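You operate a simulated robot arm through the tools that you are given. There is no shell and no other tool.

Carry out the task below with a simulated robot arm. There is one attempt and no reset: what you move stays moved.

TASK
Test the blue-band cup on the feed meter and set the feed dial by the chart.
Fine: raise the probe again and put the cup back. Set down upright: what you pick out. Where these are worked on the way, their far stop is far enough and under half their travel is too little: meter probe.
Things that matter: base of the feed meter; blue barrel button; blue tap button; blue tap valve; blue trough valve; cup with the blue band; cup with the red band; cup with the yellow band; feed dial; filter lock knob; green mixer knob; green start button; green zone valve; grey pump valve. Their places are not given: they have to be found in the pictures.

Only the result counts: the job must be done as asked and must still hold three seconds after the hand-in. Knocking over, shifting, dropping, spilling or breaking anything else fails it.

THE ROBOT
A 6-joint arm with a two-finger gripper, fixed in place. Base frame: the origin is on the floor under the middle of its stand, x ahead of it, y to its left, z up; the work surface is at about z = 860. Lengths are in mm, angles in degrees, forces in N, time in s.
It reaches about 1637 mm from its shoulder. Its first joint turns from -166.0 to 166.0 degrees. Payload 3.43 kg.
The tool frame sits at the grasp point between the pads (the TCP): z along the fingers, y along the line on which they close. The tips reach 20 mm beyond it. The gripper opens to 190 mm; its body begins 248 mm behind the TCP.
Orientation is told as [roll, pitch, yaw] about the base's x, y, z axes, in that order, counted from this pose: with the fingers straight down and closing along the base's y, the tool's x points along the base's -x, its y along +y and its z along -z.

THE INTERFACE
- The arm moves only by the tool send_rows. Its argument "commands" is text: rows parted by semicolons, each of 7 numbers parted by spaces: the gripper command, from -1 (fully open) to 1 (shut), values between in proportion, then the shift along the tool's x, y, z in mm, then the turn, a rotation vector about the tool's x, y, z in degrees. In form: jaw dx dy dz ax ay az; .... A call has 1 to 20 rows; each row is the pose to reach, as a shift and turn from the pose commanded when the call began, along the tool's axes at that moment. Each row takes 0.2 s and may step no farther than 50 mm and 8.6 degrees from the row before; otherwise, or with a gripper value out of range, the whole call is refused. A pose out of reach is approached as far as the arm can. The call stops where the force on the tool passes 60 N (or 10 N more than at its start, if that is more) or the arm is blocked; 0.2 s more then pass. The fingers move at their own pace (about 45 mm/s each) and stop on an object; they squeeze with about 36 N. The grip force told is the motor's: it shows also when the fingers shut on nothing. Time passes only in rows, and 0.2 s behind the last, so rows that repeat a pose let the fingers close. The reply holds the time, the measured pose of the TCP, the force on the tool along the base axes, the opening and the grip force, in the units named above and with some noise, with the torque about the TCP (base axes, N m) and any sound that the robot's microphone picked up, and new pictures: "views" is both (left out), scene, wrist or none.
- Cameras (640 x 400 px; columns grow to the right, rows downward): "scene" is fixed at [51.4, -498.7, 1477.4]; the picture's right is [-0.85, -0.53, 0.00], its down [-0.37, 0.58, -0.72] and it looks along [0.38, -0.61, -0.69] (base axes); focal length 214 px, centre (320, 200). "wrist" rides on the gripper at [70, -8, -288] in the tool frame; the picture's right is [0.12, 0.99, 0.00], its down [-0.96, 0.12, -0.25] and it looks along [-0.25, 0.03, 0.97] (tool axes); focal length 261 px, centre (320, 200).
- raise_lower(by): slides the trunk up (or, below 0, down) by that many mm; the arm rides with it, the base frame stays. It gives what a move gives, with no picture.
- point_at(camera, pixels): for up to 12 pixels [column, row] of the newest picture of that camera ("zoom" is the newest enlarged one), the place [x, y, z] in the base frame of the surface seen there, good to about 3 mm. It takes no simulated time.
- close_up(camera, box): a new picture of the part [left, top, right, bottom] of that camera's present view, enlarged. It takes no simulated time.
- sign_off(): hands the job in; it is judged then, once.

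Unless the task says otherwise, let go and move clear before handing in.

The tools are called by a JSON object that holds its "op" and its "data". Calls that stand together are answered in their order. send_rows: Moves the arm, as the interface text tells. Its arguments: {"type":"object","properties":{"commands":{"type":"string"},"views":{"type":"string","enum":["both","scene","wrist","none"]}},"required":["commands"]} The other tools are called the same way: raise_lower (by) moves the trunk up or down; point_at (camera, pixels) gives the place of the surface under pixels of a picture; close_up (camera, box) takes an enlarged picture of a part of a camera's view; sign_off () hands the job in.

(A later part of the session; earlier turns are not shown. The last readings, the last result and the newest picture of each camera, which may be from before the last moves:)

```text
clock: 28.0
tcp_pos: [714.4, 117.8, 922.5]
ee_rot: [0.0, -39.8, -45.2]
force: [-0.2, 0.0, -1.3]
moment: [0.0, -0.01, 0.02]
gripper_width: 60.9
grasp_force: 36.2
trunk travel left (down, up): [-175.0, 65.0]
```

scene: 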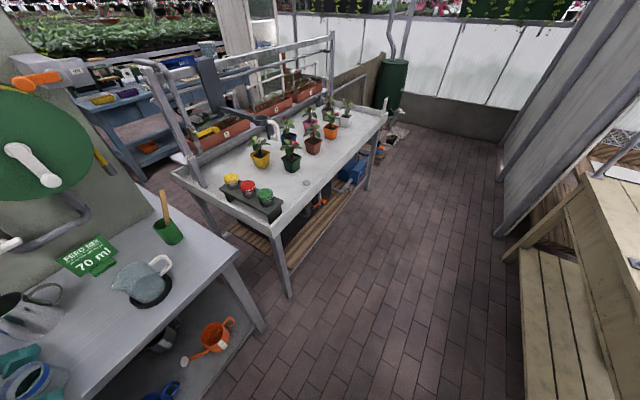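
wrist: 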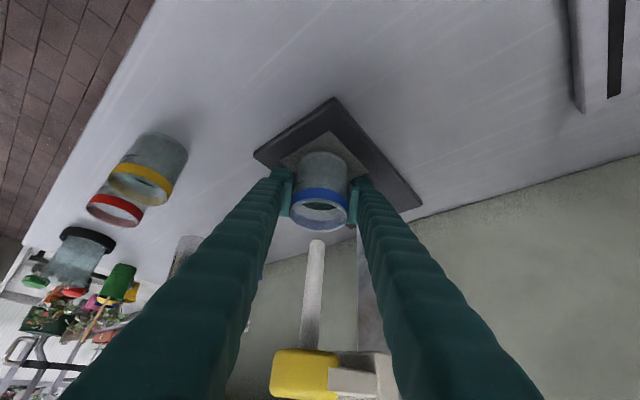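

The cup is centred over the square. I'll lower it the last 8 mm in small steps and watch the force.

{"op": "send_rows", "data": {"commands": "0.5 1.3 0.7 1.5 0 0 0; 0.5 2.6 0.7 3.1 0 0 0; 0.5 3.8 0.7 4.6 0 0 0; 0.5 4.5 0.7 5.4 0 0 0; 0.5 5.1 0.7 6.1 0 0 0; 0.5 5.1 0.7 6.1 0 0 0", "views": "wrist"}}

```text
clock: 29.4
tcp_pos: [714.8, 119.5, 915.1]
ee_rot: [0.1, -39.8, -45.3]
force: [0.9, 0.7, 6.0]
moment: [0.05, -0.03, -0.01]
gripper_width: 60.8
grasp_force: 36.0
trunk travel left (down, up): [-175.0, 65.0]
```

wrist: 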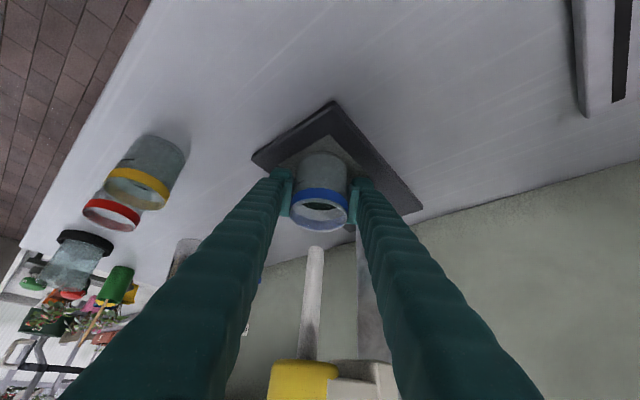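

Contact shows as +6 N, so the cup stands on the plate. I'll open the fingers to about 100 mm and look.

{"op": "send_rows", "data": {"commands": "0.2 0 0 0 0 0 0; -0.05 0 0 0 0 0 0; -0.05 0 0 0 0 0 0; -0.05 0 0 0 0 0 0; -0.05 0 0 0 0 0 0", "views": "wrist"}}

```text
clock: 30.6
tcp_pos: [714.7, 118.2, 915.3]
ee_rot: [0.0, -39.8, -45.0]
force: [0.2, 0.4, -0.2]
moment: [-0.02, 0.0, 0.01]
gripper_width: 99.6
grasp_force: 0.1
trunk travel left (down, up): [-175.0, 65.0]
```

wrist: 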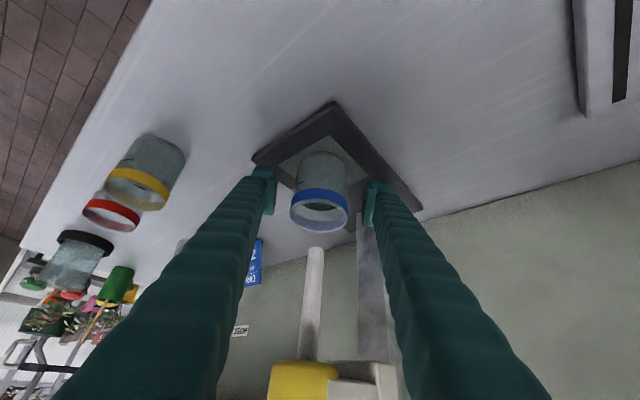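

The cup stands free on the plate at (320,200). I'll back away along the fingers' own direction by 200 mm.

{"op": "send_rows", "data": {"commands": "-0.05 0 0 -15 0 0 0; -0.05 0 0 -45 0 0 0; -0.05 0 0 -85 0 0 0; -0.05 0 0 -125 0 0 0; -0.05 0 0 -165 0 0 0; -0.05 0 0 -205 0 0 0; -0.05 0 0 -240 0 0 0; -0.05 0 0 -240 0 0 0", "views": "both"}}

```text
clock: 32.4
tcp_pos: [604.1, 227.9, 1100.5]
ee_rot: [0.0, -39.8, -45.1]
force: [-0.3, 0.1, 0.1]
moment: [0.03, 0.02, 0.02]
gripper_width: 99.7
grasp_force: 0.0
trunk travel left (down, up): [-175.0, 65.0]
```

scene: 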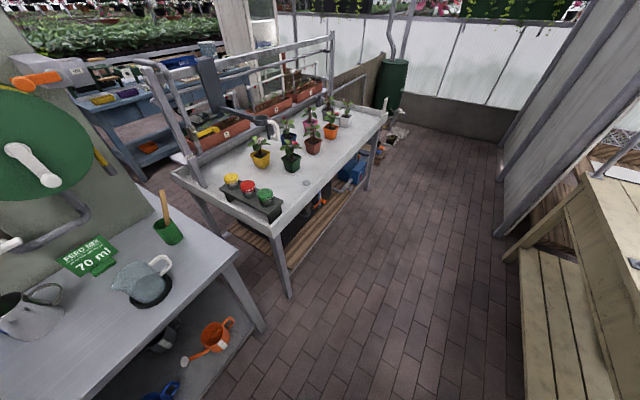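
wrist: 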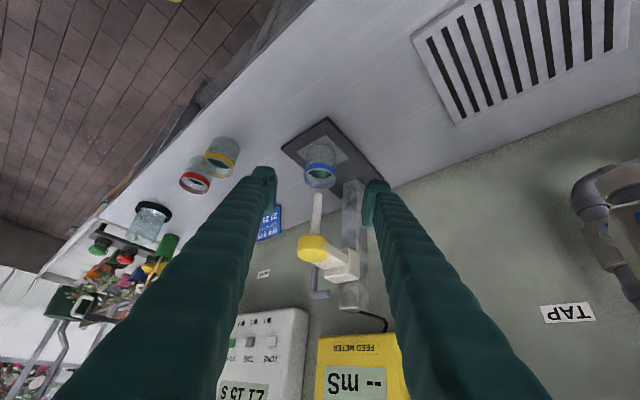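

The cup is on the plate under the rod and the display shows "-- mS". I'll zoom in on the probe carriage to plan how to take hold of it.

{"op": "close_up", "data": {"camera": "wrist", "box": [270, 110, 410, 330]}}

{"op": "close_up", "data": {"camera": "wrist", "box": [285, 220, 395, 320]}}

```text
1.82 times, centred on (340, 220) of wrist
```

zoom: 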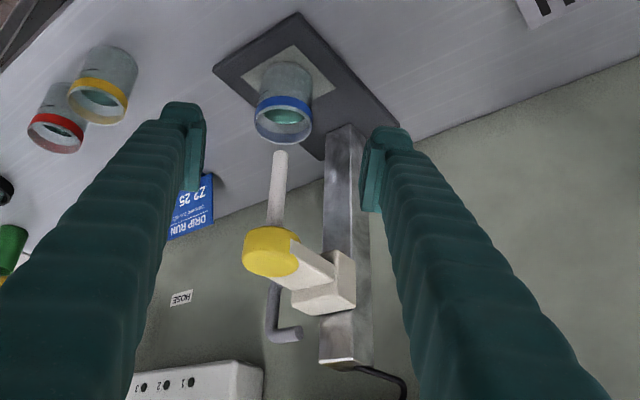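

```text
4.00 times, centred on (340, 270) of wrist
```

zoom: 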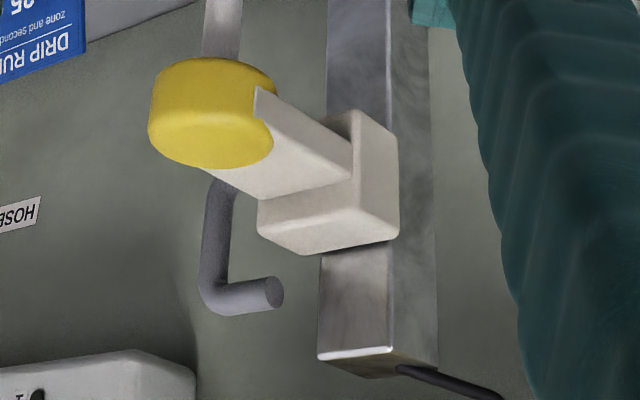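

The yellow cap sits on a white arm from the carriage, and I can grip the cap's sides and slide it. I'll measure the cap, arm and block on this zoom.

{"op": "point_at", "data": {"camera": "zoom", "pixels": [[205, 140], [160, 140], [262, 135], [200, 70], [270, 95], [255, 165], [300, 130], [345, 160], [330, 225], [285, 225], [390, 180], [215, 40]]}}

{"op": "close_up", "data": {"camera": "wrist", "box": [300, 330, 420, 400]}}

```text
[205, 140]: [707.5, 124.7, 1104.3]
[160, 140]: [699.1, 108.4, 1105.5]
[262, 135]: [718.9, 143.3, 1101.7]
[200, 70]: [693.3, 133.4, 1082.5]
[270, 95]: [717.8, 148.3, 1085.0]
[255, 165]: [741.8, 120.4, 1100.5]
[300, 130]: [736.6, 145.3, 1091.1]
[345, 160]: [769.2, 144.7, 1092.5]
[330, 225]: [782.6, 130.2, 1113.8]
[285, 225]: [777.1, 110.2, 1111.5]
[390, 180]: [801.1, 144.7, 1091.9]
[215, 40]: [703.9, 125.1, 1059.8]
```

```text
5.33 times, centred on (360, 365) of wrist
```

zoom: 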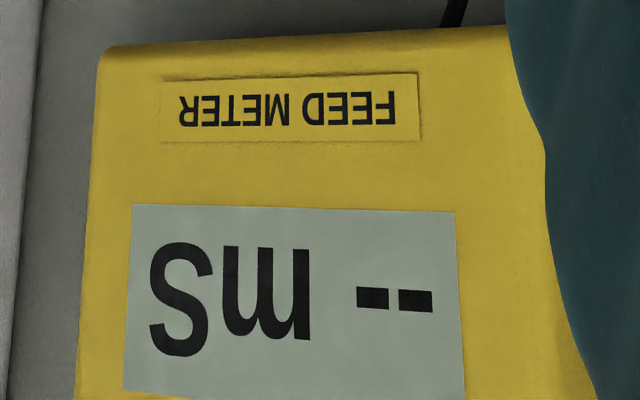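

The cap and arm are about 50 mm wide (y 95–146) with the cap's top at z≈1104. I'll turn to face it squarely (yaw 0) in front of the probe at (610,120,1092).

{"op": "send_rows", "data": {"commands": "-0.05 -8.1 -10.3 8.3 -4.13 0 -4.94; -0.05 -16.2 -20.6 16.6 -8.26 0 -9.89; -0.05 -24.3 -30.9 24.9 -12.39 0 -14.83; -0.05 -32.4 -41.1 33.2 -16.51 0 -19.77; -0.05 -40.5 -51.4 41.5 -20.64 0 -24.71; -0.05 -48.6 -61.7 49.8 -24.77 0 -29.66; -0.05 -56.7 -72 58.1 -28.9 0 -34.6; -0.05 -56.7 -72 58.1 -28.9 0 -34.6", "views": "wrist"}}

```text
clock: 34.2
tcp_pos: [610.3, 119.9, 1091.6]
ee_rot: [0.1, -39.9, 0.0]
force: [-0.2, -0.1, 0.3]
moment: [0.01, 0.03, 0.0]
gripper_width: 99.9
grasp_force: 0.0
trunk travel left (down, up): [-175.0, 65.0]
```

wrist: 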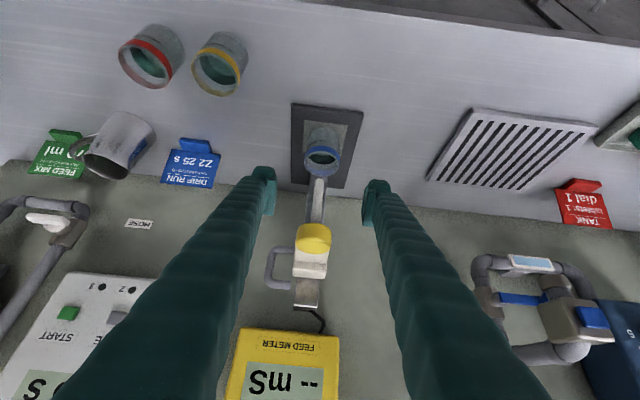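

The gripper faces the probe squarely, with the cap at (313,240) between the fingers. I'll advance 100 mm so the pads flank the cap.

{"op": "send_rows", "data": {"commands": "-0.05 -19.2 0 16 0 0 0; -0.05 -38.4 0 32 0 0 0; -0.05 -57.5 0 48.1 0 0 0; -0.05 -70 0 58.5 0 0 0; -0.05 -76.7 0 64.1 0 0 0; -0.05 -76.7 0 64.1 0 0 0", "views": "wrist"}}

```text
clock: 35.6
tcp_pos: [711.4, 120.8, 1091.4]
ee_rot: [0.0, -39.9, 0.2]
force: [-0.6, 0.3, 0.7]
moment: [0.0, -0.02, -0.03]
gripper_width: 100.0
grasp_force: 0.1
trunk travel left (down, up): [-175.0, 65.0]
```

wrist: 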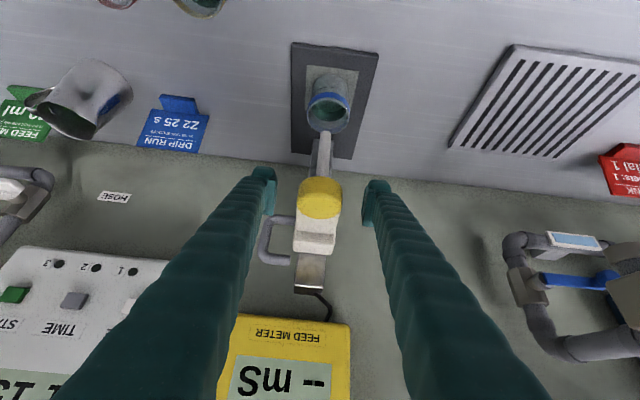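

The cap is between the pads at (320,198). I'll close on it.

{"op": "send_rows", "data": {"commands": "0.2 0 0 0 0 0 0; 0.4 0 0 0 0 0 0; 0.7 0 0 0 0 0 0; 0.7 0 0 0 0 0 0; 0.7 0 0 0 0 0 0", "views": "wrist"}}

```text
clock: 36.8
tcp_pos: [711.5, 119.9, 1091.0]
ee_rot: [0.0, -39.9, -0.1]
force: [0.9, -0.5, -0.7]
moment: [0.01, -0.06, 0.01]
gripper_width: 51.3
grasp_force: 44.5
trunk travel left (down, up): [-175.0, 65.0]
```

wrist: 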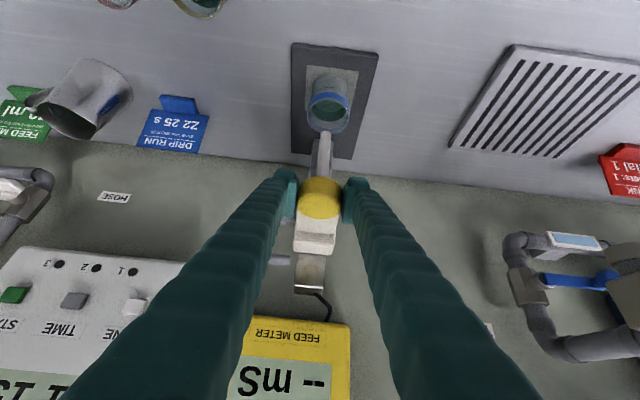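

The cap is gripped (51.3 mm, 44.5 N). I'll move it down 30 mm first and check the force and whether it follows.

{"op": "send_rows", "data": {"commands": "0.7 1.9 0 2.3 0 0 0; 0.7 5.1 0 6.1 0 0 0; 0.7 9 0 10.7 0 0 0; 0.7 12.8 0 15.3 0 0 0; 0.7 16 0 19.2 0 0 0; 0.7 19.2 0 23 0 0 0; 0.7 19.2 0 23 0 0 0", "views": "wrist"}}

```text
clock: 38.4
tcp_pos: [710.2, 119.7, 1062.1]
ee_rot: [0.0, -39.9, 0.1]
force: [3.8, 1.3, 0.1]
moment: [-0.2, -0.14, 0.21]
gripper_width: 51.2
grasp_force: 44.9
trunk travel left (down, up): [-175.0, 65.0]
```

wrist: 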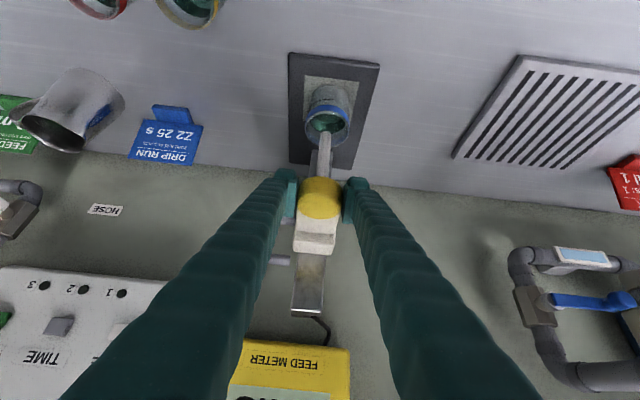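

The probe follows freely (force near zero). I'll check that the rod's tip is above the cup's mouth before lowering more.

{"op": "close_up", "data": {"camera": "wrist", "box": [280, 70, 370, 190]}}

```text
3.33 times, centred on (325, 130) of wrist
```

zoom: 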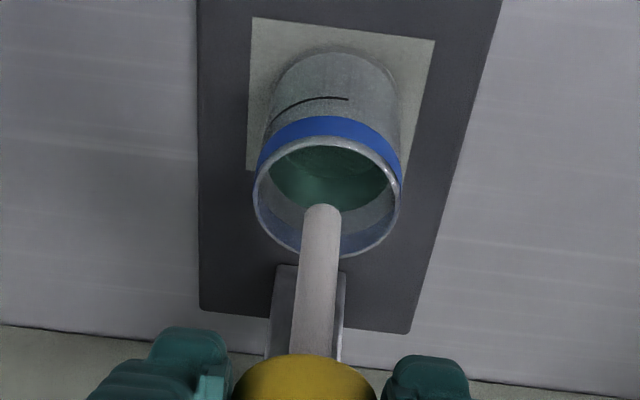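

The rod is centred over the cup's mouth. I'll lower another 50 mm in small steps.

{"op": "send_rows", "data": {"commands": "0.7 3.2 0 3.8 0 0 0; 0.7 6.4 0 7.7 0 0 0; 0.7 9.6 0 11.5 0 0 0; 0.7 12.8 0 15.3 0 0 0; 0.7 16 0 19.2 0 0 0; 0.7 19.2 0 23 0 0 0; 0.7 22.4 0 26.8 0 0 0; 0.7 25.6 0 30.7 0 0 0; 0.7 28.8 0 34.5 0 0 0; 0.7 32 0 38.4 0 0 0; 0.7 32 0 38.4 0 0 0", "views": "wrist"}}

```text
clock: 40.8
tcp_pos: [711.6, 120.4, 1014.6]
ee_rot: [0.1, -40.1, -0.1]
force: [-2.0, -1.3, 39.7]
moment: [-0.05, -0.26, -0.02]
gripper_width: 51.7
grasp_force: 45.1
trunk travel left (down, up): [-175.0, 65.0]
```

wrist: 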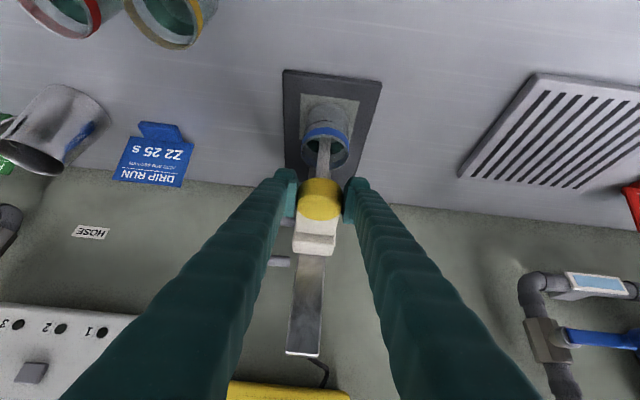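

Upward force of 39.7 N at z≈1014.6 says the probe has hit its lower stop after about 76 mm. I'll read the display with a zoom reaching below the picture.

{"op": "close_up", "data": {"camera": "wrist", "box": [180, 380, 400, 400]}}

{"op": "close_up", "data": {"camera": "wrist", "box": [280, 70, 370, 200]}}

```text
2.91 times, centred on (290, 390) of wrist
```

zoom: 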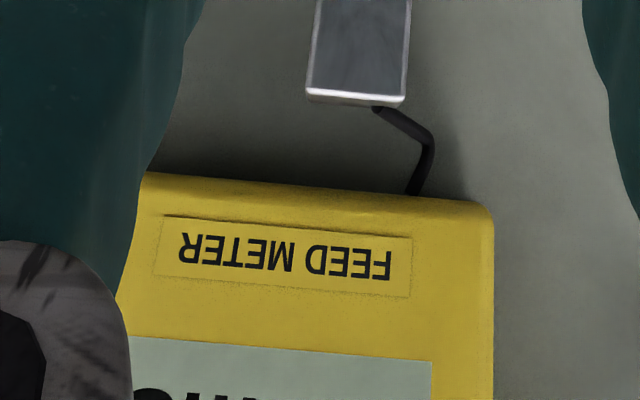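

```text
3.08 times, centred on (325, 135) of wrist
```

zoom: 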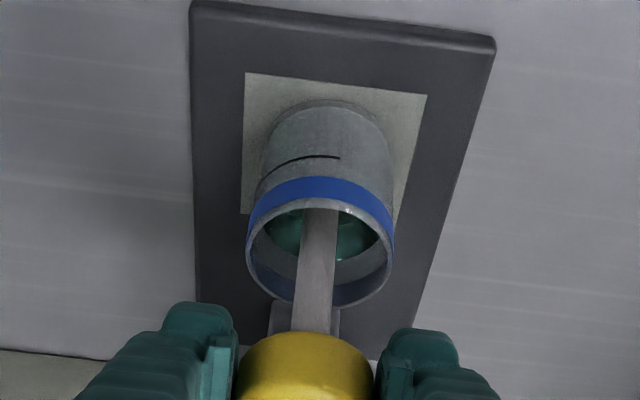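

The display is just below; I'll take a wider box placed lower.

{"op": "close_up", "data": {"camera": "wrist", "box": [150, 399, 430, 400]}}

{"op": "close_up", "data": {"camera": "wrist", "box": [60, 398, 520, 400]}}

```text
2.29 times, centred on (290, 400) of wrist
```

zoom: 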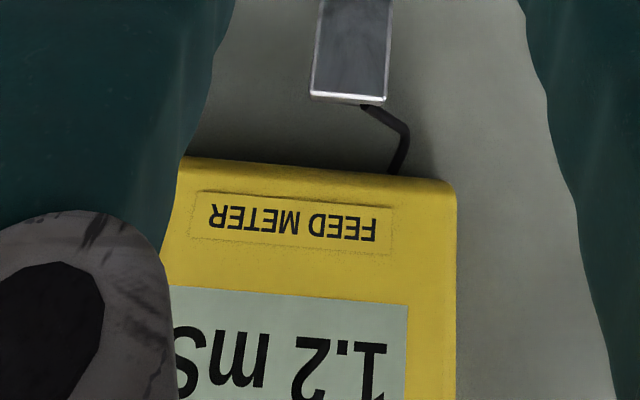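

```text
1.39 times, centred on (290, 399) of wrist
```

zoom: 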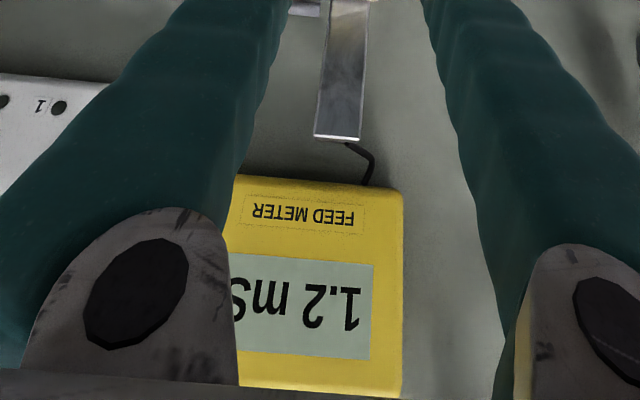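

The meter reads 1.2 mS, which calls for dial 3. I'll ease off the stop by 2 mm and wait about 3 s to make sure the reading is settled.

{"op": "send_rows", "data": {"commands": "0.7 -0.6 0 -0.8 0 0 0; 0.7 -1.2 0 -1.5 0 0 0; 0.7 -1.2 0 -1.5 0 0 0; 0.7 -1.2 0 -1.5 0 0 0; 0.7 -1.2 0 -1.5 0 0 0; 0.7 -1.2 0 -1.5 0 0 0; 0.7 -1.2 0 -1.5 0 0 0; 0.7 -1.2 0 -1.5 0 0 0; 0.7 -1.2 0 -1.5 0 0 0; 0.7 -1.2 0 -1.5 0 0 0; 0.7 -1.2 0 -1.5 0 0 0; 0.7 -1.2 0 -1.5 0 0 0; 0.7 -1.2 0 -1.5 0 0 0; 0.7 -1.2 0 -1.5 0 0 0; 0.7 -1.2 0 -1.5 0 0 0", "views": "none"}}

{"op": "close_up", "data": {"camera": "wrist", "box": [60, 398, 520, 400]}}

```text
clock: 44.0
tcp_pos: [712.3, 120.3, 1014.3]
ee_rot: [0.1, -39.8, -0.1]
force: [10.1, -1.0, 25.0]
moment: [0.0, -0.28, -0.02]
gripper_width: 51.1
grasp_force: 44.5
trunk travel left (down, up): [-175.0, 65.0]
```

```text
1.39 times, centred on (290, 399) of wrist
```

zoom: 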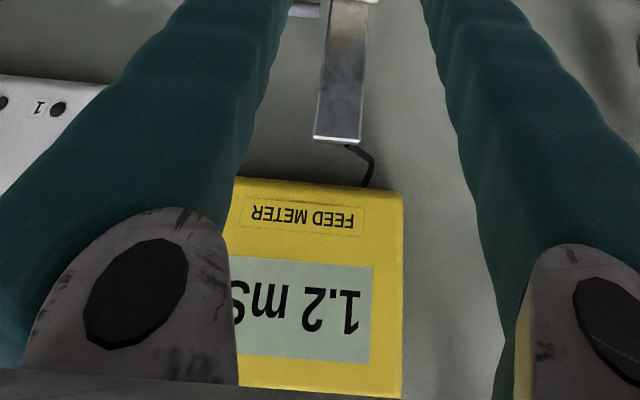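

The reading stays at 1.2 mS, so dial 3 it is. Now I'll raise the probe back up to its original height (78 mm up).

{"op": "send_rows", "data": {"commands": "0.7 -2 0 -2.4 0 0 0; 0.7 -5 0 -6 0 0 0; 0.7 -10 0 -12 0 0 0; 0.7 -15 0 -17.9 0 0 0; 0.7 -20 0 -23.9 0 0 0; 0.7 -25 0 -29.9 0 0 0; 0.7 -30 0 -35.9 0 0 0; 0.7 -35 0 -41.9 0 0 0; 0.7 -40 0 -47.9 0 0 0; 0.7 -45 0 -53.8 0 0 0; 0.7 -48 0 -57.4 0 0 0; 0.7 -50 0 -59.8 0 0 0; 0.7 -50 0 -59.8 0 0 0", "views": "wrist"}}

```text
clock: 46.8
tcp_pos: [710.9, 119.9, 1088.0]
ee_rot: [-0.1, -39.7, 0.0]
force: [-12.3, -1.7, -25.0]
moment: [-0.02, -0.04, 0.24]
gripper_width: 51.2
grasp_force: 45.2
trunk travel left (down, up): [-175.0, 65.0]
```

wrist: 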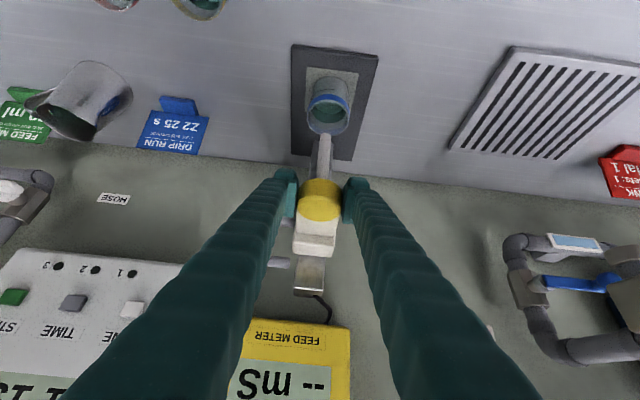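

A downward reaction of 25 N at z≈1088 shows the probe is back at its upper stop, and the display shows "-- mS" again. I'll ease by 2 mm, open, and check that it stays up.

{"op": "send_rows", "data": {"commands": "0.7 1 0 1.2 0 0 0; 0.7 1.5 0 1.8 0 0 0; 0.4 1.5 0 1.8 0 0 0; -0.05 1.5 0 1.8 0 0 0; -0.05 1.5 0 1.8 0 0 0; -0.05 1.5 0 1.8 0 0 0; -0.05 1.5 0 1.8 0 0 0; -0.05 1.5 0 1.8 0 0 0; -0.05 1.5 0 1.8 0 0 0; -0.05 1.5 0 1.8 0 0 0", "views": "wrist"}}

```text
clock: 49.0
tcp_pos: [712.0, 119.8, 1089.2]
ee_rot: [-0.1, -39.8, -0.1]
force: [0.1, -0.3, 0.4]
moment: [0.02, -0.01, -0.01]
gripper_width: 99.9
grasp_force: 0.0
trunk travel left (down, up): [-175.0, 65.0]
```

wrist: 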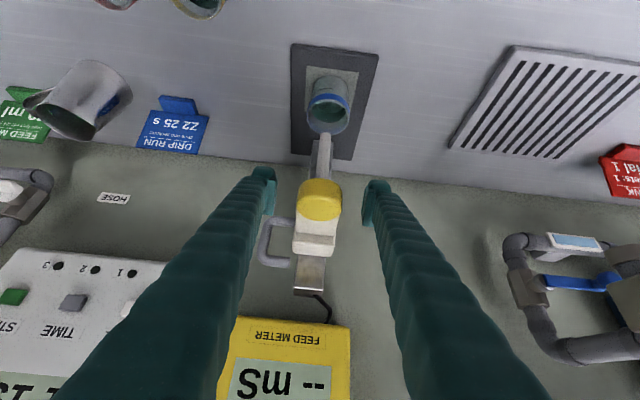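

The probe stays up after release. I'll back out and swing round to the same yaw -45 pose from which I had left the cup.

{"op": "send_rows", "data": {"commands": "-0.05 19.2 0 -16 0 0 0; -0.05 38.4 0 -32 0 0 0; -0.05 57.5 0 -48.1 0 0 0; -0.05 76.7 0 -64.1 0 0 0; -0.05 76.4 13.6 -65.6 3.61 0 4.33; -0.05 76.1 27.1 -67.1 7.22 0 8.65; -0.05 75.8 40.7 -68.6 10.84 0 12.98; -0.05 75.5 54.2 -70.1 14.45 0 17.3; -0.05 75.2 67.8 -71.6 18.06 0 21.62; -0.05 75 81.4 -73.2 21.68 0 25.95; -0.05 74.7 94.9 -74.7 25.29 0 30.28; -0.05 74.4 108.5 -76.2 28.9 0 34.6; -0.05 74.4 108.5 -76.2 28.9 0 34.6", "views": "wrist"}}

```text
clock: 51.8
tcp_pos: [603.9, 229.4, 1098.9]
ee_rot: [0.0, -39.8, -45.2]
force: [-1.2, 0.0, -0.1]
moment: [-0.03, -0.03, -0.04]
gripper_width: 99.6
grasp_force: 0.1
trunk travel left (down, up): [-175.0, 65.0]
```

wrist: 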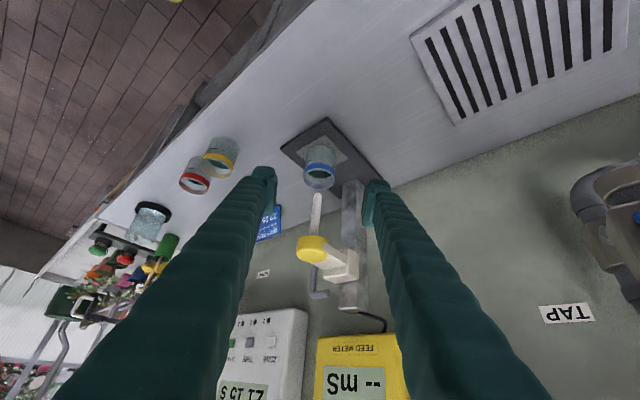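

I'm back at the same pose as before, with the cup at (320,170). I'll advance along the fingers' direction to straddle the cup again.

{"op": "send_rows", "data": {"commands": "-0.05 -0.5 0.1 40 0 0 0; -0.05 -1 0.2 80 0 0 0; -0.05 -1.6 0.3 120 0 0 0; -0.05 -2.2 0.4 160 0 0 0; -0.05 -2.7 0.6 195 0 0 0; -0.05 -3 0.6 220 0 0 0; -0.05 -3.2 0.7 234 0 0 0; -0.05 -3.3 0.7 240 0 0 0; -0.05 -3.3 0.7 240 0 0 0", "views": "wrist"}}

```text
clock: 53.8
tcp_pos: [717.0, 117.3, 916.5]
ee_rot: [0.0, -40.0, -45.1]
force: [-0.3, -0.1, -0.5]
moment: [0.0, 0.01, 0.03]
gripper_width: 99.5
grasp_force: 0.0
trunk travel left (down, up): [-175.0, 65.0]
```

wrist: 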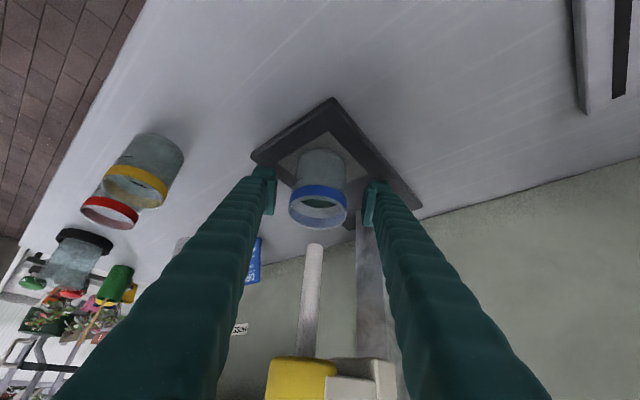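

The cup is between the fingers again. I'll close on it.

{"op": "send_rows", "data": {"commands": "0.1 0 0 0 0 0 0; 0.5 0 0 0 0 0 0; 0.5 0 0 0 0 0 0; 0.5 0 0 0 0 0 0; 0.5 0 0 0 0 0 0; 0.5 0 0 0 0 0 0", "views": "wrist"}}

```text
clock: 55.2
tcp_pos: [716.9, 117.9, 918.7]
ee_rot: [-0.1, -39.9, -45.1]
force: [0.8, 0.3, 0.4]
moment: [0.01, -0.04, 0.0]
gripper_width: 60.8
grasp_force: 36.2
trunk travel left (down, up): [-175.0, 65.0]
```

wrist: 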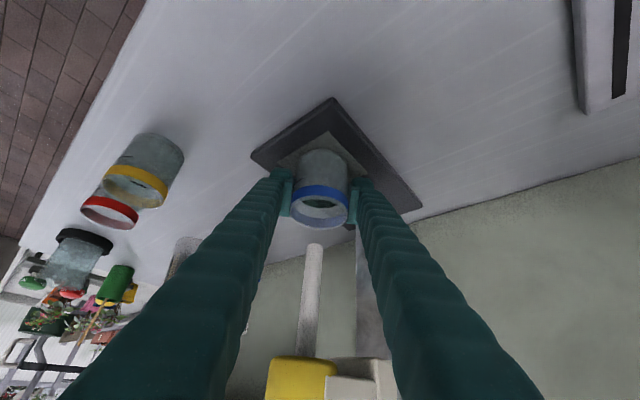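

The cup is held again (60.8 mm, 36.2 N). I'll lift it 8 mm and slide it back out from under the rod.

{"op": "send_rows", "data": {"commands": "0.5 -1.3 0 -1.5 0 0 0; 0.5 -3.2 0 -3.8 0 0 0; 0.5 -5.1 0 -6.1 0 0 0; 0.5 -4.2 -1.2 -6.9 0 0 0; 0.5 -1.4 -4.8 -9.2 0 0 0; 0.5 4.1 -12 -13.8 0 0 0; 0.5 11 -21 -19.6 0 0 0; 0.5 18.5 -30.7 -25.8 0 0 0; 0.5 25.5 -39.8 -31.6 0 0 0; 0.5 32 -48.3 -37 0 0 0; 0.5 37.2 -55 -41.3 0 0 0; 0.5 40.2 -58.9 -43.8 0 0 0; 0.5 41.1 -60.1 -44.6 0 0 0; 0.5 41.1 -60.1 -44.6 0 0 0", "views": "wrist"}}

```text
clock: 58.2
tcp_pos: [630.7, 117.9, 925.9]
ee_rot: [0.0, -39.9, -45.2]
force: [-0.3, -0.4, -0.8]
moment: [-0.04, -0.03, -0.01]
gripper_width: 61.1
grasp_force: 36.4
trunk travel left (down, up): [-175.0, 65.0]
```

wrist: 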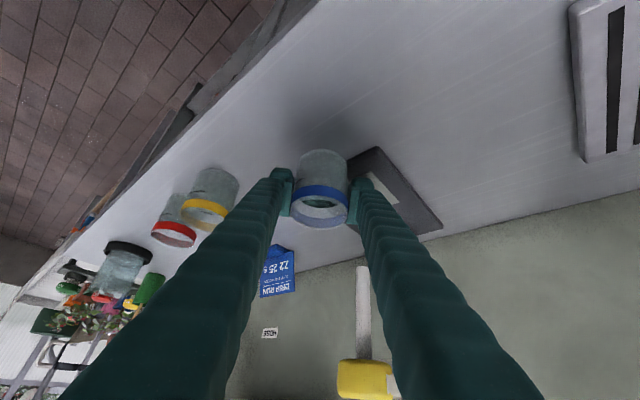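

The cup is out and the probe stands clear. I'll lift it by 107 mm.

{"op": "send_rows", "data": {"commands": "0.5 -2 0 -2.4 0 0 0; 0.5 -7 0 -8.4 0 0 0; 0.5 -15 0 -18 0 0 0; 0.5 -25 0 -30 0 0 0; 0.5 -36 0 -43.2 0 0 0; 0.5 -47 0 -56.4 0 0 0; 0.5 -57 0 -68.4 0 0 0; 0.5 -64 0 -76.8 0 0 0; 0.5 -67.5 0 -81 0 0 0; 0.5 -68.5 0 -82.2 0 0 0; 0.5 -68.5 0 -82.2 0 0 0", "views": "none"}}

```text
clock: 60.6
tcp_pos: [631.4, 117.8, 1033.5]
ee_rot: [0.0, -39.9, -45.1]
force: [0.3, 0.2, -0.8]
moment: [-0.01, 0.01, 0.03]
gripper_width: 60.9
grasp_force: 35.8
trunk travel left (down, up): [-175.0, 65.0]
```

The cup is held high and steady. I'll carry it back along the reverse path to above its original place at (577.5,-241).

{"op": "send_rows", "data": {"commands": "0.5 -1.7 -2.9 1.4 0.29 0 0.35; 0.5 -5 -8.8 4.2 0.87 0 1.04; 0.5 -11.6 -20.5 9.7 2.02 0 2.42; 0.5 -20 -35.1 16.7 3.47 0 4.15; 0.5 -29.9 -52.6 25 5.2 0 6.23; 0.5 -41.6 -73.1 34.8 7.23 0 8.65; 0.5 -53.2 -93.5 44.5 9.25 0 11.07; 0.5 -64.9 -114 54.2 11.27 0 13.49; 0.5 -76.5 -134.4 64 13.29 0 15.92; 0.5 -88.1 -154.9 73.7 15.32 0 18.34; 0.5 -99.8 -175.3 83.5 17.34 0 20.76; 0.5 -111.4 -195.8 93.2 19.36 0 23.18; 0.5 -123.1 -216.2 102.9 21.39 0 25.6; 0.5 -134.7 -236.7 112.7 23.41 0 28.03; 0.5 -144.7 -254.2 121 25.14 0 30.1; 0.5 -153 -268.8 128 26.59 0 31.83; 0.5 -159.6 -280.5 133.5 27.74 0 33.22; 0.5 -164.6 -289.3 137.7 28.61 0 34.25; 0.5 -166.3 -292.2 139.1 28.9 0 34.6", "views": "both"}}

```text
clock: 64.6
tcp_pos: [576.3, -241.6, 1032.1]
ee_rot: [0.0, -40.0, -90.2]
force: [0.3, 0.5, -1.3]
moment: [-0.01, -0.02, -0.02]
gripper_width: 60.8
grasp_force: 35.4
trunk travel left (down, up): [-175.0, 65.0]
```

scene: 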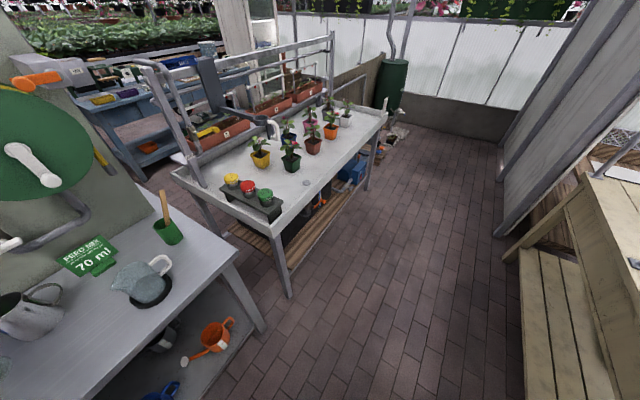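
wrist: 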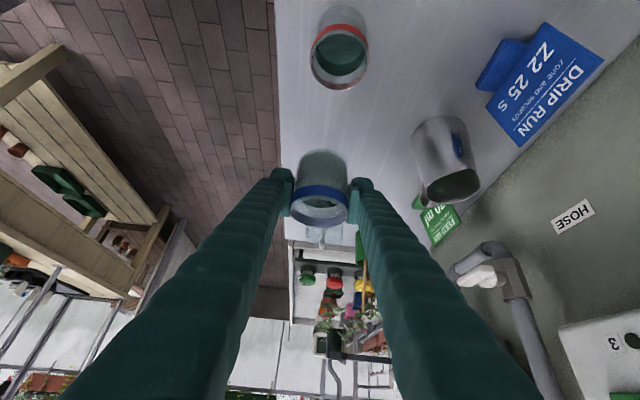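

The view matches the earlier one over the cup's place. I'll lower 122 mm, slowing at the end.

{"op": "send_rows", "data": {"commands": "0.5 2 0.2 2.4 0 0 0; 0.5 8 0.4 9.5 0 0 0; 0.5 18 0.6 21.4 0 0 0; 0.5 30 0.8 35.7 0 0 0; 0.5 42 0.8 50 0 0 0; 0.5 54 0.8 64.3 0 0 0; 0.5 64 0.8 76.2 0 0 0; 0.5 71 0.8 84.5 0 0 0; 0.5 75.5 0.8 89.9 0 0 0; 0.5 77.4 0.8 92.2 0 0 0; 0.5 78.4 0.8 93.4 0 0 0; 0.5 78.4 0.8 93.4 0 0 0", "views": "wrist"}}

```text
clock: 67.2
tcp_pos: [577.8, -241.3, 909.7]
ee_rot: [0.0, -39.9, -90.2]
force: [-0.1, -0.7, -0.2]
moment: [-0.02, 0.0, 0.03]
gripper_width: 61.0
grasp_force: 35.6
trunk travel left (down, up): [-175.0, 65.0]
```

wrist: 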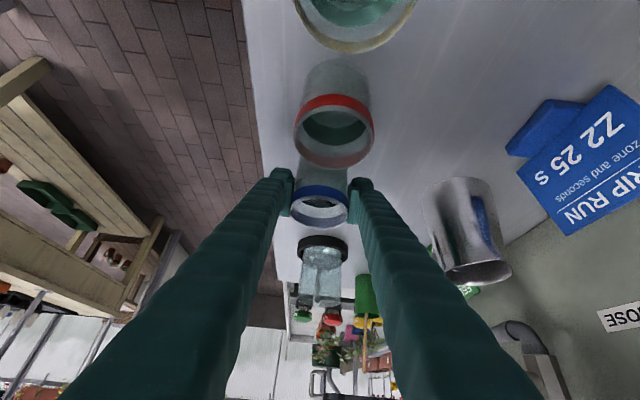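

I'm a few millimetres above the bench (z 909.7, no contact yet). I'll creep down 4.5 mm in small steps.

{"op": "send_rows", "data": {"commands": "0.5 0.6 0 0.8 0 0 0; 0.5 1.3 0 1.5 0 0 0; 0.5 1.9 0 2.3 0 0 0; 0.5 2.6 0 3.1 0 0 0; 0.5 2.9 0 3.4 0 0 0; 0.5 2.9 0 3.4 0 0 0", "views": "none"}}

```text
clock: 68.6
tcp_pos: [578.0, -240.0, 905.3]
ee_rot: [0.0, -39.9, -90.1]
force: [-0.3, -0.3, -1.6]
moment: [-0.01, -0.01, -0.02]
gripper_width: 61.1
grasp_force: 36.3
trunk travel left (down, up): [-175.0, 65.0]
```

No contact yet (force z -1.6 N). I'll creep down in half-millimetre steps a bit further.

{"op": "send_rows", "data": {"commands": "0.5 0.3 0 0.4 0 0 0; 0.5 0.6 0 0.8 0 0 0; 0.5 0.6 0 0.8 0 0 0", "views": "none"}}

```text
clock: 69.4
tcp_pos: [576.5, -241.4, 905.2]
ee_rot: [0.0, -40.0, -90.2]
force: [1.2, 0.5, 3.0]
moment: [0.03, -0.14, -0.02]
gripper_width: 60.9
grasp_force: 36.1
trunk travel left (down, up): [-175.0, 65.0]
```

The force rose to +3 N, so the cup touches the bench. I'll open the fingers.

{"op": "send_rows", "data": {"commands": "0.5 0.3 0 0.4 0 0 0; 0.2 0.3 0 0.4 0 0 0; -0.1 0.3 0 0.4 0 0 0; -0.16 0.3 0 0.4 0 0 0; -0.16 0.3 0 0.4 0 0 0; -0.16 0.3 0 0.4 0 0 0; -0.16 0.3 0 0.4 0 0 0", "views": "wrist"}}

```text
clock: 71.0
tcp_pos: [578.1, -241.1, 904.6]
ee_rot: [0.0, -39.9, -90.2]
force: [-0.6, 1.0, 0.1]
moment: [0.0, 0.0, 0.0]
gripper_width: 110.2
grasp_force: 0.0
trunk travel left (down, up): [-175.0, 65.0]
```

wrist: 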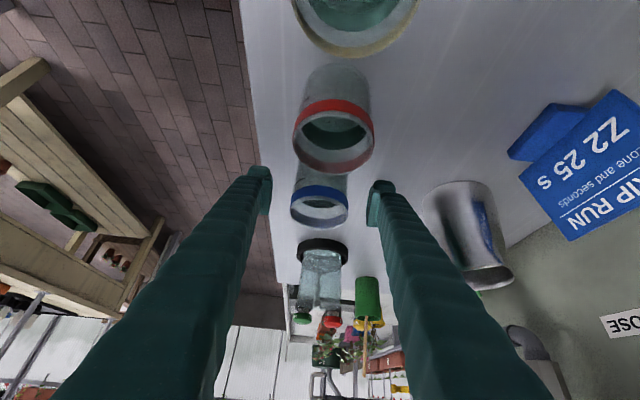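

The blue cup stands at (320,205) and the fingers are clear. I'll go straight up 180 mm.

{"op": "send_rows", "data": {"commands": "-0.16 -6.4 0 -7.7 0 0 0; -0.16 -19.2 0 -23 0 0 0; -0.16 -38.5 0 -46 0 0 0; -0.16 -64 0 -76.7 0 0 0; -0.16 -90 0 -107.4 0 0 0; -0.16 -115.5 0 -138 0 0 0; -0.16 -115.5 0 -138 0 0 0", "views": "both"}}

```text
clock: 72.6
tcp_pos: [576.5, -241.9, 1085.4]
ee_rot: [0.0, -39.9, -90.2]
force: [0.3, 0.0, 0.8]
moment: [-0.01, 0.02, 0.0]
gripper_width: 110.2
grasp_force: 0.1
trunk travel left (down, up): [-175.0, 65.0]
```

scene: 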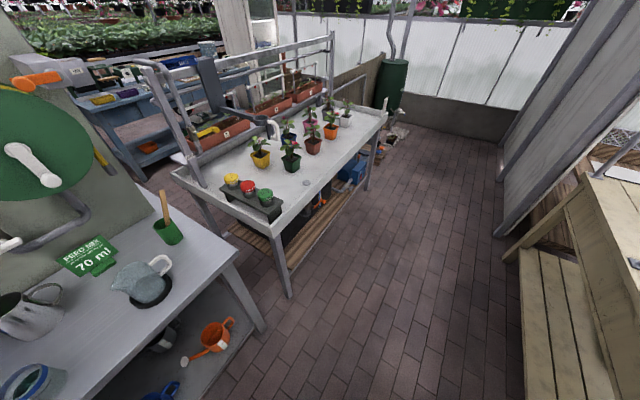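
wrist: 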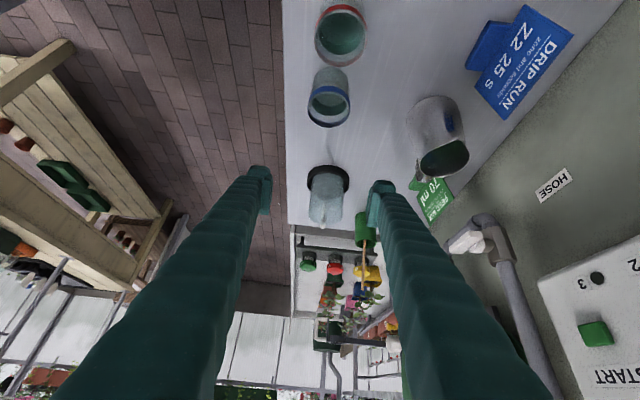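

The cup is back on its spot with everything upright. Next is the dial: I'll swing the empty gripper back to yaw 0 and up to (560,120,1200) as the first stage.

{"op": "send_rows", "data": {"commands": "-0.16 17 -1.5 -26.7 -4.83 0 -5.77; -0.16 34 -3.1 -53.4 -9.65 0 -11.53; -0.16 51 -4.6 -80.1 -14.48 0 -17.3; -0.16 67.9 -6.1 -106.8 -19.3 0 -23.07; -0.16 84.9 -7.6 -133.5 -24.13 0 -28.83; -0.16 101.9 -9.2 -160.2 -28.95 0 -34.6; -0.16 118.9 -10.7 -186.9 -33.78 0 -40.37; -0.16 135.9 -12.2 -213.6 -38.6 0 -46.13; -0.16 152.9 -13.7 -240.3 -43.43 0 -51.9; -0.16 169.8 -15.3 -267 -48.25 0 -57.67; -0.16 186.8 -16.8 -293.7 -53.08 0 -63.43; -0.16 203.8 -18.3 -320.4 -57.9 0 -69.2; -0.16 203.8 -18.3 -320.4 -57.9 0 -69.2", "views": "wrist"}}

```text
clock: 75.4
tcp_pos: [561.3, 121.5, 1199.9]
ee_rot: [0.1, -39.9, 0.0]
force: [-0.3, -0.1, -0.5]
moment: [0.03, -0.04, -0.02]
gripper_width: 110.4
grasp_force: 0.0
trunk travel left (down, up): [-175.0, 65.0]
```

wrist: 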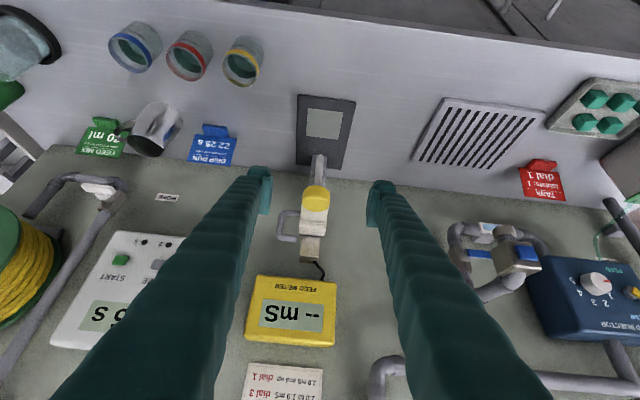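

All three cups stand in place, the probe is up, and the dial shows at (595,283). I'll move left along y to face the injector, staying well in front of the tap.

{"op": "send_rows", "data": {"commands": "-0.16 -6 43 -7 0 0 0; -0.16 -12 86 -14 0 0 0; -0.16 -18 130 -21 0 0 0; -0.16 -24 174 -28 0 0 0; -0.16 -30 218 -35 0 0 0; -0.16 -32 262 -38.4 0 0 0; -0.16 -32 306 -38.4 0 0 0; -0.16 -32 350 -38.4 0 0 0; -0.16 -32 394 -38.4 0 0 0; -0.16 -32 438 -38.4 0 0 0; -0.16 -32 478 -38.4 0 0 0; -0.16 -32 478 -38.4 0 0 0", "views": "wrist"}}

```text
clock: 78.0
tcp_pos: [560.4, 599.4, 1251.7]
ee_rot: [0.0, -39.9, -0.1]
force: [-0.9, 0.0, 0.1]
moment: [-0.08, -0.01, -0.03]
gripper_width: 109.9
grasp_force: 0.0
trunk travel left (down, up): [-175.0, 65.0]
```

wrist: 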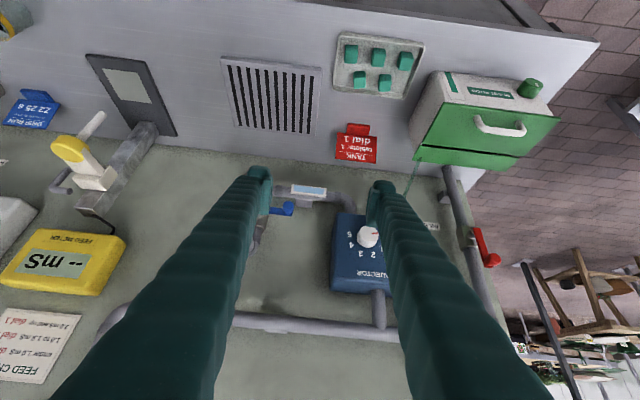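

The dial is at (368,236), the yellow lever is behind the right finger, and the plant-food box is at (485,120). I'll measure nearby obstacles before tilting to horizontal.

{"op": "point_at", "data": {"camera": "wrist", "pixels": [[440, 80], [540, 130], [515, 155], [530, 88], [505, 128], [368, 236], [340, 230], [375, 280], [478, 230], [490, 258], [265, 240], [283, 208]]}}

{"op": "close_up", "data": {"camera": "wrist", "box": [320, 190, 440, 310]}}

```text
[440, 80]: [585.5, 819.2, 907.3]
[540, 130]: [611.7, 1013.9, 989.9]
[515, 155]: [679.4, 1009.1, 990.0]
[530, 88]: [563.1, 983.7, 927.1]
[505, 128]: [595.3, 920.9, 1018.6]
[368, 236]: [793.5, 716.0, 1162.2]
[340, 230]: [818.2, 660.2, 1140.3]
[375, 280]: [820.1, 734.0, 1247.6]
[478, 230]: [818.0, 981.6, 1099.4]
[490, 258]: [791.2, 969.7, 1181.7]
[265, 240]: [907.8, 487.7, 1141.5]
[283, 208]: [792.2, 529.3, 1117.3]
```

```text
3.33 times, centred on (380, 250) of wrist
```

zoom: 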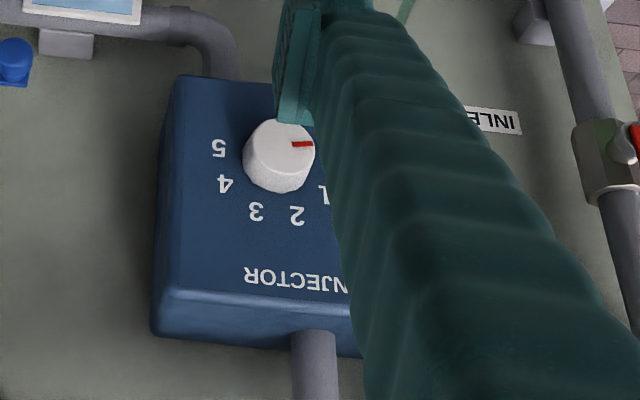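

The plant-food box starts at y≥800 and is lower than z≈990–1020, so there's room. I'll tilt the gripper to horizontal in front of the dial at (640,717,1160).

{"op": "send_rows", "data": {"commands": "-0.16 -0.3 14.7 15.2 0 -6.26 0; -0.16 -0.7 29.4 30.4 0 -12.52 0; -0.16 -1 44.1 45.6 0 -18.79 0; -0.16 -1.3 58.8 60.8 0 -25.05 0; -0.16 -1.6 73.5 76 0 -31.31 0; -0.16 -2 88.2 91.2 0 -37.58 0; -0.16 -2.3 102.9 106.4 0 -43.84 0; -0.16 -2.6 117.6 121.6 0 -50.1 0; -0.16 -2.6 117.6 121.6 0 -50.1 0", "views": "wrist"}}

```text
clock: 80.0
tcp_pos: [641.2, 717.4, 1157.2]
ee_rot: [-163.2, -89.9, 163.2]
force: [-1.2, -0.2, 0.1]
moment: [-0.03, -0.09, -0.01]
gripper_width: 110.2
grasp_force: 0.0
trunk travel left (down, up): [-175.0, 65.0]
```

wrist: 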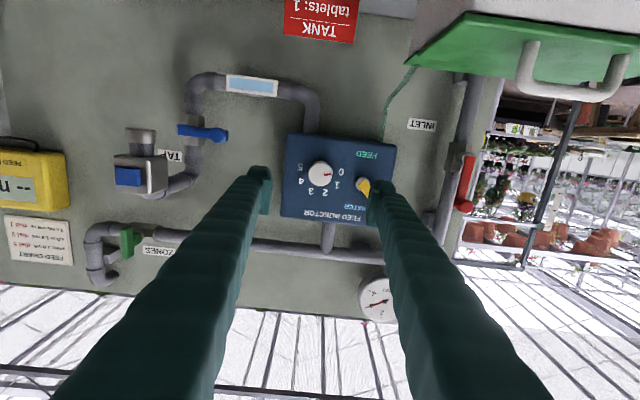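

The gripper is horizontal now, dial at (320,173), lever at (362,185). I'll zoom in and measure.

{"op": "close_up", "data": {"camera": "wrist", "box": [280, 125, 400, 225]}}

{"op": "close_up", "data": {"camera": "wrist", "box": [294, 148, 374, 198]}}

```text
4.00 times, centred on (340, 175) of wrist
```

zoom: 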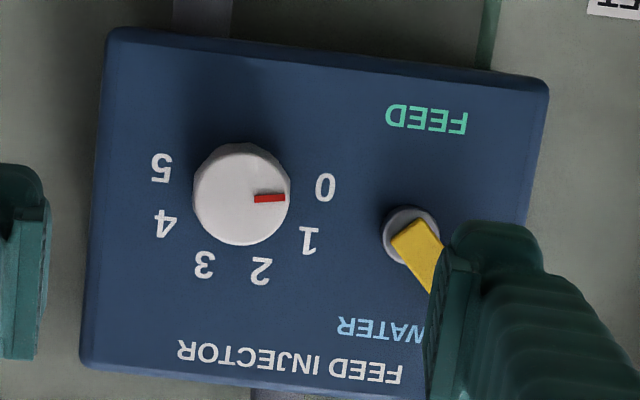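

```text
8.00 times, centred on (334, 173) of wrist
```

zoom: 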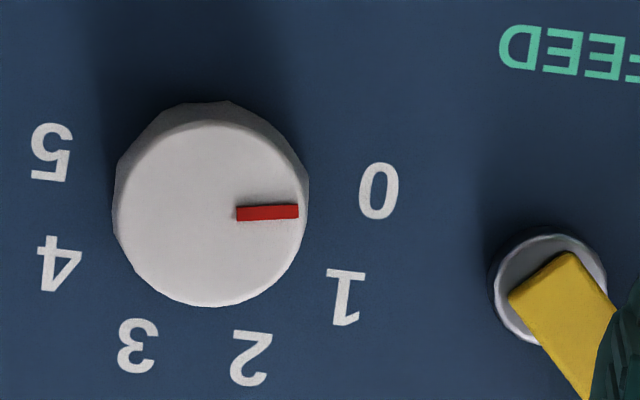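

I'll measure the dial's edges, pointer, numbers and the lever hub in this zoom.

{"op": "point_at", "data": {"camera": "zoom", "pixels": [[210, 210], [120, 205], [305, 190], [205, 300], [215, 118], [240, 213], [297, 211], [378, 192], [345, 297], [250, 358], [138, 346], [60, 263]]}}

{"op": "point_at", "data": {"camera": "zoom", "pixels": [[50, 152], [498, 285], [555, 238], [515, 330], [560, 270], [580, 350], [110, 205], [312, 170]]}}

```text
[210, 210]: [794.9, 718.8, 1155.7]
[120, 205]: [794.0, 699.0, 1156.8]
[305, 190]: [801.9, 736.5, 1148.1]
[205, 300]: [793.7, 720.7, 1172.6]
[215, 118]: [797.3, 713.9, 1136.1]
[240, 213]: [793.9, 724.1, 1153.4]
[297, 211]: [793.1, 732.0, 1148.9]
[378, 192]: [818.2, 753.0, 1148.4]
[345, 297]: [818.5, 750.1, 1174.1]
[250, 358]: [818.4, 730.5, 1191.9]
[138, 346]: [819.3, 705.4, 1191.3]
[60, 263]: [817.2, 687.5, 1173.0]
```

```text
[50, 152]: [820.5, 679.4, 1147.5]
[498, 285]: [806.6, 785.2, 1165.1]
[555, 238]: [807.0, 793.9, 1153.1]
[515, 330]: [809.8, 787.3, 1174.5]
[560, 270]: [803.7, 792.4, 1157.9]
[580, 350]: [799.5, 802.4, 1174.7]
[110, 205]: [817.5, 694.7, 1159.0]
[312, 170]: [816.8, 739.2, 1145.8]
```

The dial's centre is about (717.7,1155.5), radius about 20, face at x≈794; the lever hub starts at y≈785, so fingers at a 60 mm opening clear it. I'll roll the gripper -30°, narrow it to 60 mm and advance to x≈740.

{"op": "send_rows", "data": {"commands": "0.37 1.5 0.3 0 0 0 -7.5; 0.37 1.5 0.3 0 0 0 -15; 0.37 1.5 0.3 0 0 0 -22.5; 0.37 1.5 0.3 0 0 0 -30; 0.37 1.5 0.3 25 0 0 -30; 0.37 1.5 0.3 50 0 0 -30; 0.37 1.5 0.3 75 0 0 -30; 0.37 1.5 0.3 99 0 0 -30; 0.37 1.5 0.3 99 0 0 -30", "views": "wrist"}}

```text
clock: 82.0
tcp_pos: [739.7, 716.7, 1157.0]
ee_rot: [-90.0, -59.9, 90.1]
force: [-0.1, 0.1, -1.1]
moment: [0.01, -0.01, 0.02]
gripper_width: 59.7
grasp_force: 0.0
trunk travel left (down, up): [-175.0, 65.0]
```

wrist: 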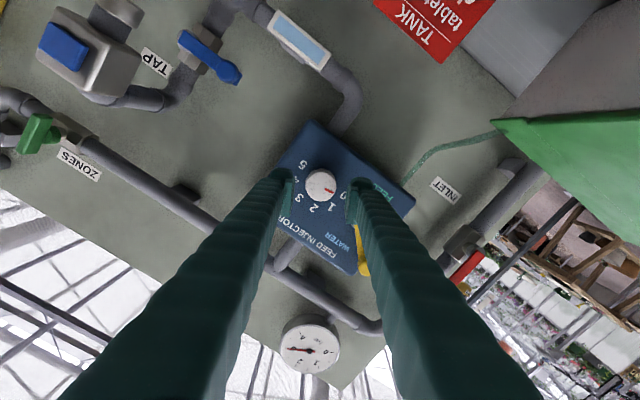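

The dial is between the fingers at (320,184), and the lever is beyond the right finger at (360,250). I'll zoom in to check centring.

{"op": "close_up", "data": {"camera": "wrist", "box": [260, 140, 400, 230]}}

{"op": "close_up", "data": {"camera": "wrist", "box": [290, 160, 354, 210]}}

```text
4.44 times, centred on (330, 185) of wrist
```

zoom: 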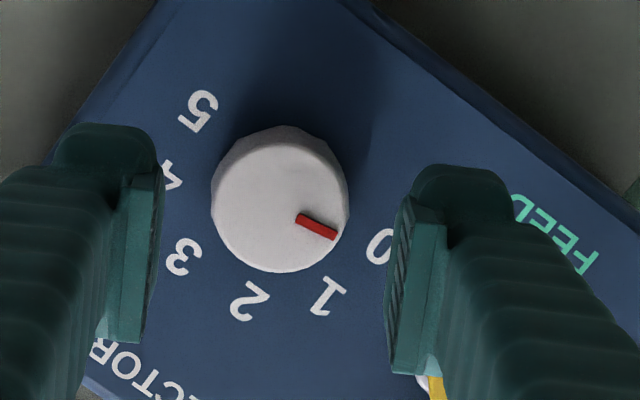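

```text
8.00 times, centred on (322, 185) of wrist
```

zoom: 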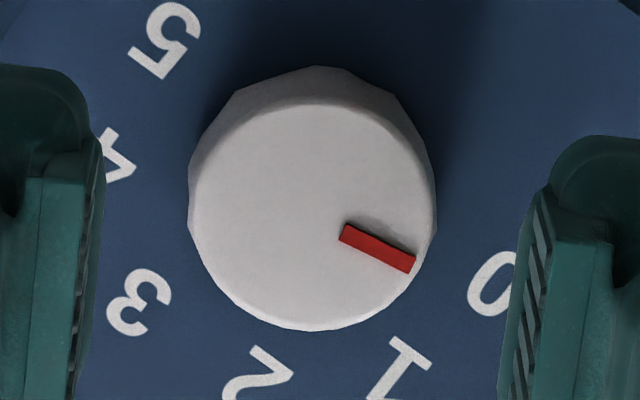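

{"op": "point_at", "data": {"camera": "zoom", "pixels": [[195, 205], [428, 215], [312, 108], [312, 324], [232, 290], [392, 295], [225, 145], [400, 145], [312, 215], [345, 233], [410, 265]]}}

```text
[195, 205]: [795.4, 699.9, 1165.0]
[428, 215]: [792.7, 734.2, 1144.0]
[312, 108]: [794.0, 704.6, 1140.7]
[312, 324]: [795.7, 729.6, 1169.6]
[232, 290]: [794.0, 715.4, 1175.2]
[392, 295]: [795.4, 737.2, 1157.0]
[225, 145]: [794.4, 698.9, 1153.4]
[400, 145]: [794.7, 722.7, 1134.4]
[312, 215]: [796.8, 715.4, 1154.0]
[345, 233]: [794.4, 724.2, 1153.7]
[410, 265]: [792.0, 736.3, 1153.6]
```

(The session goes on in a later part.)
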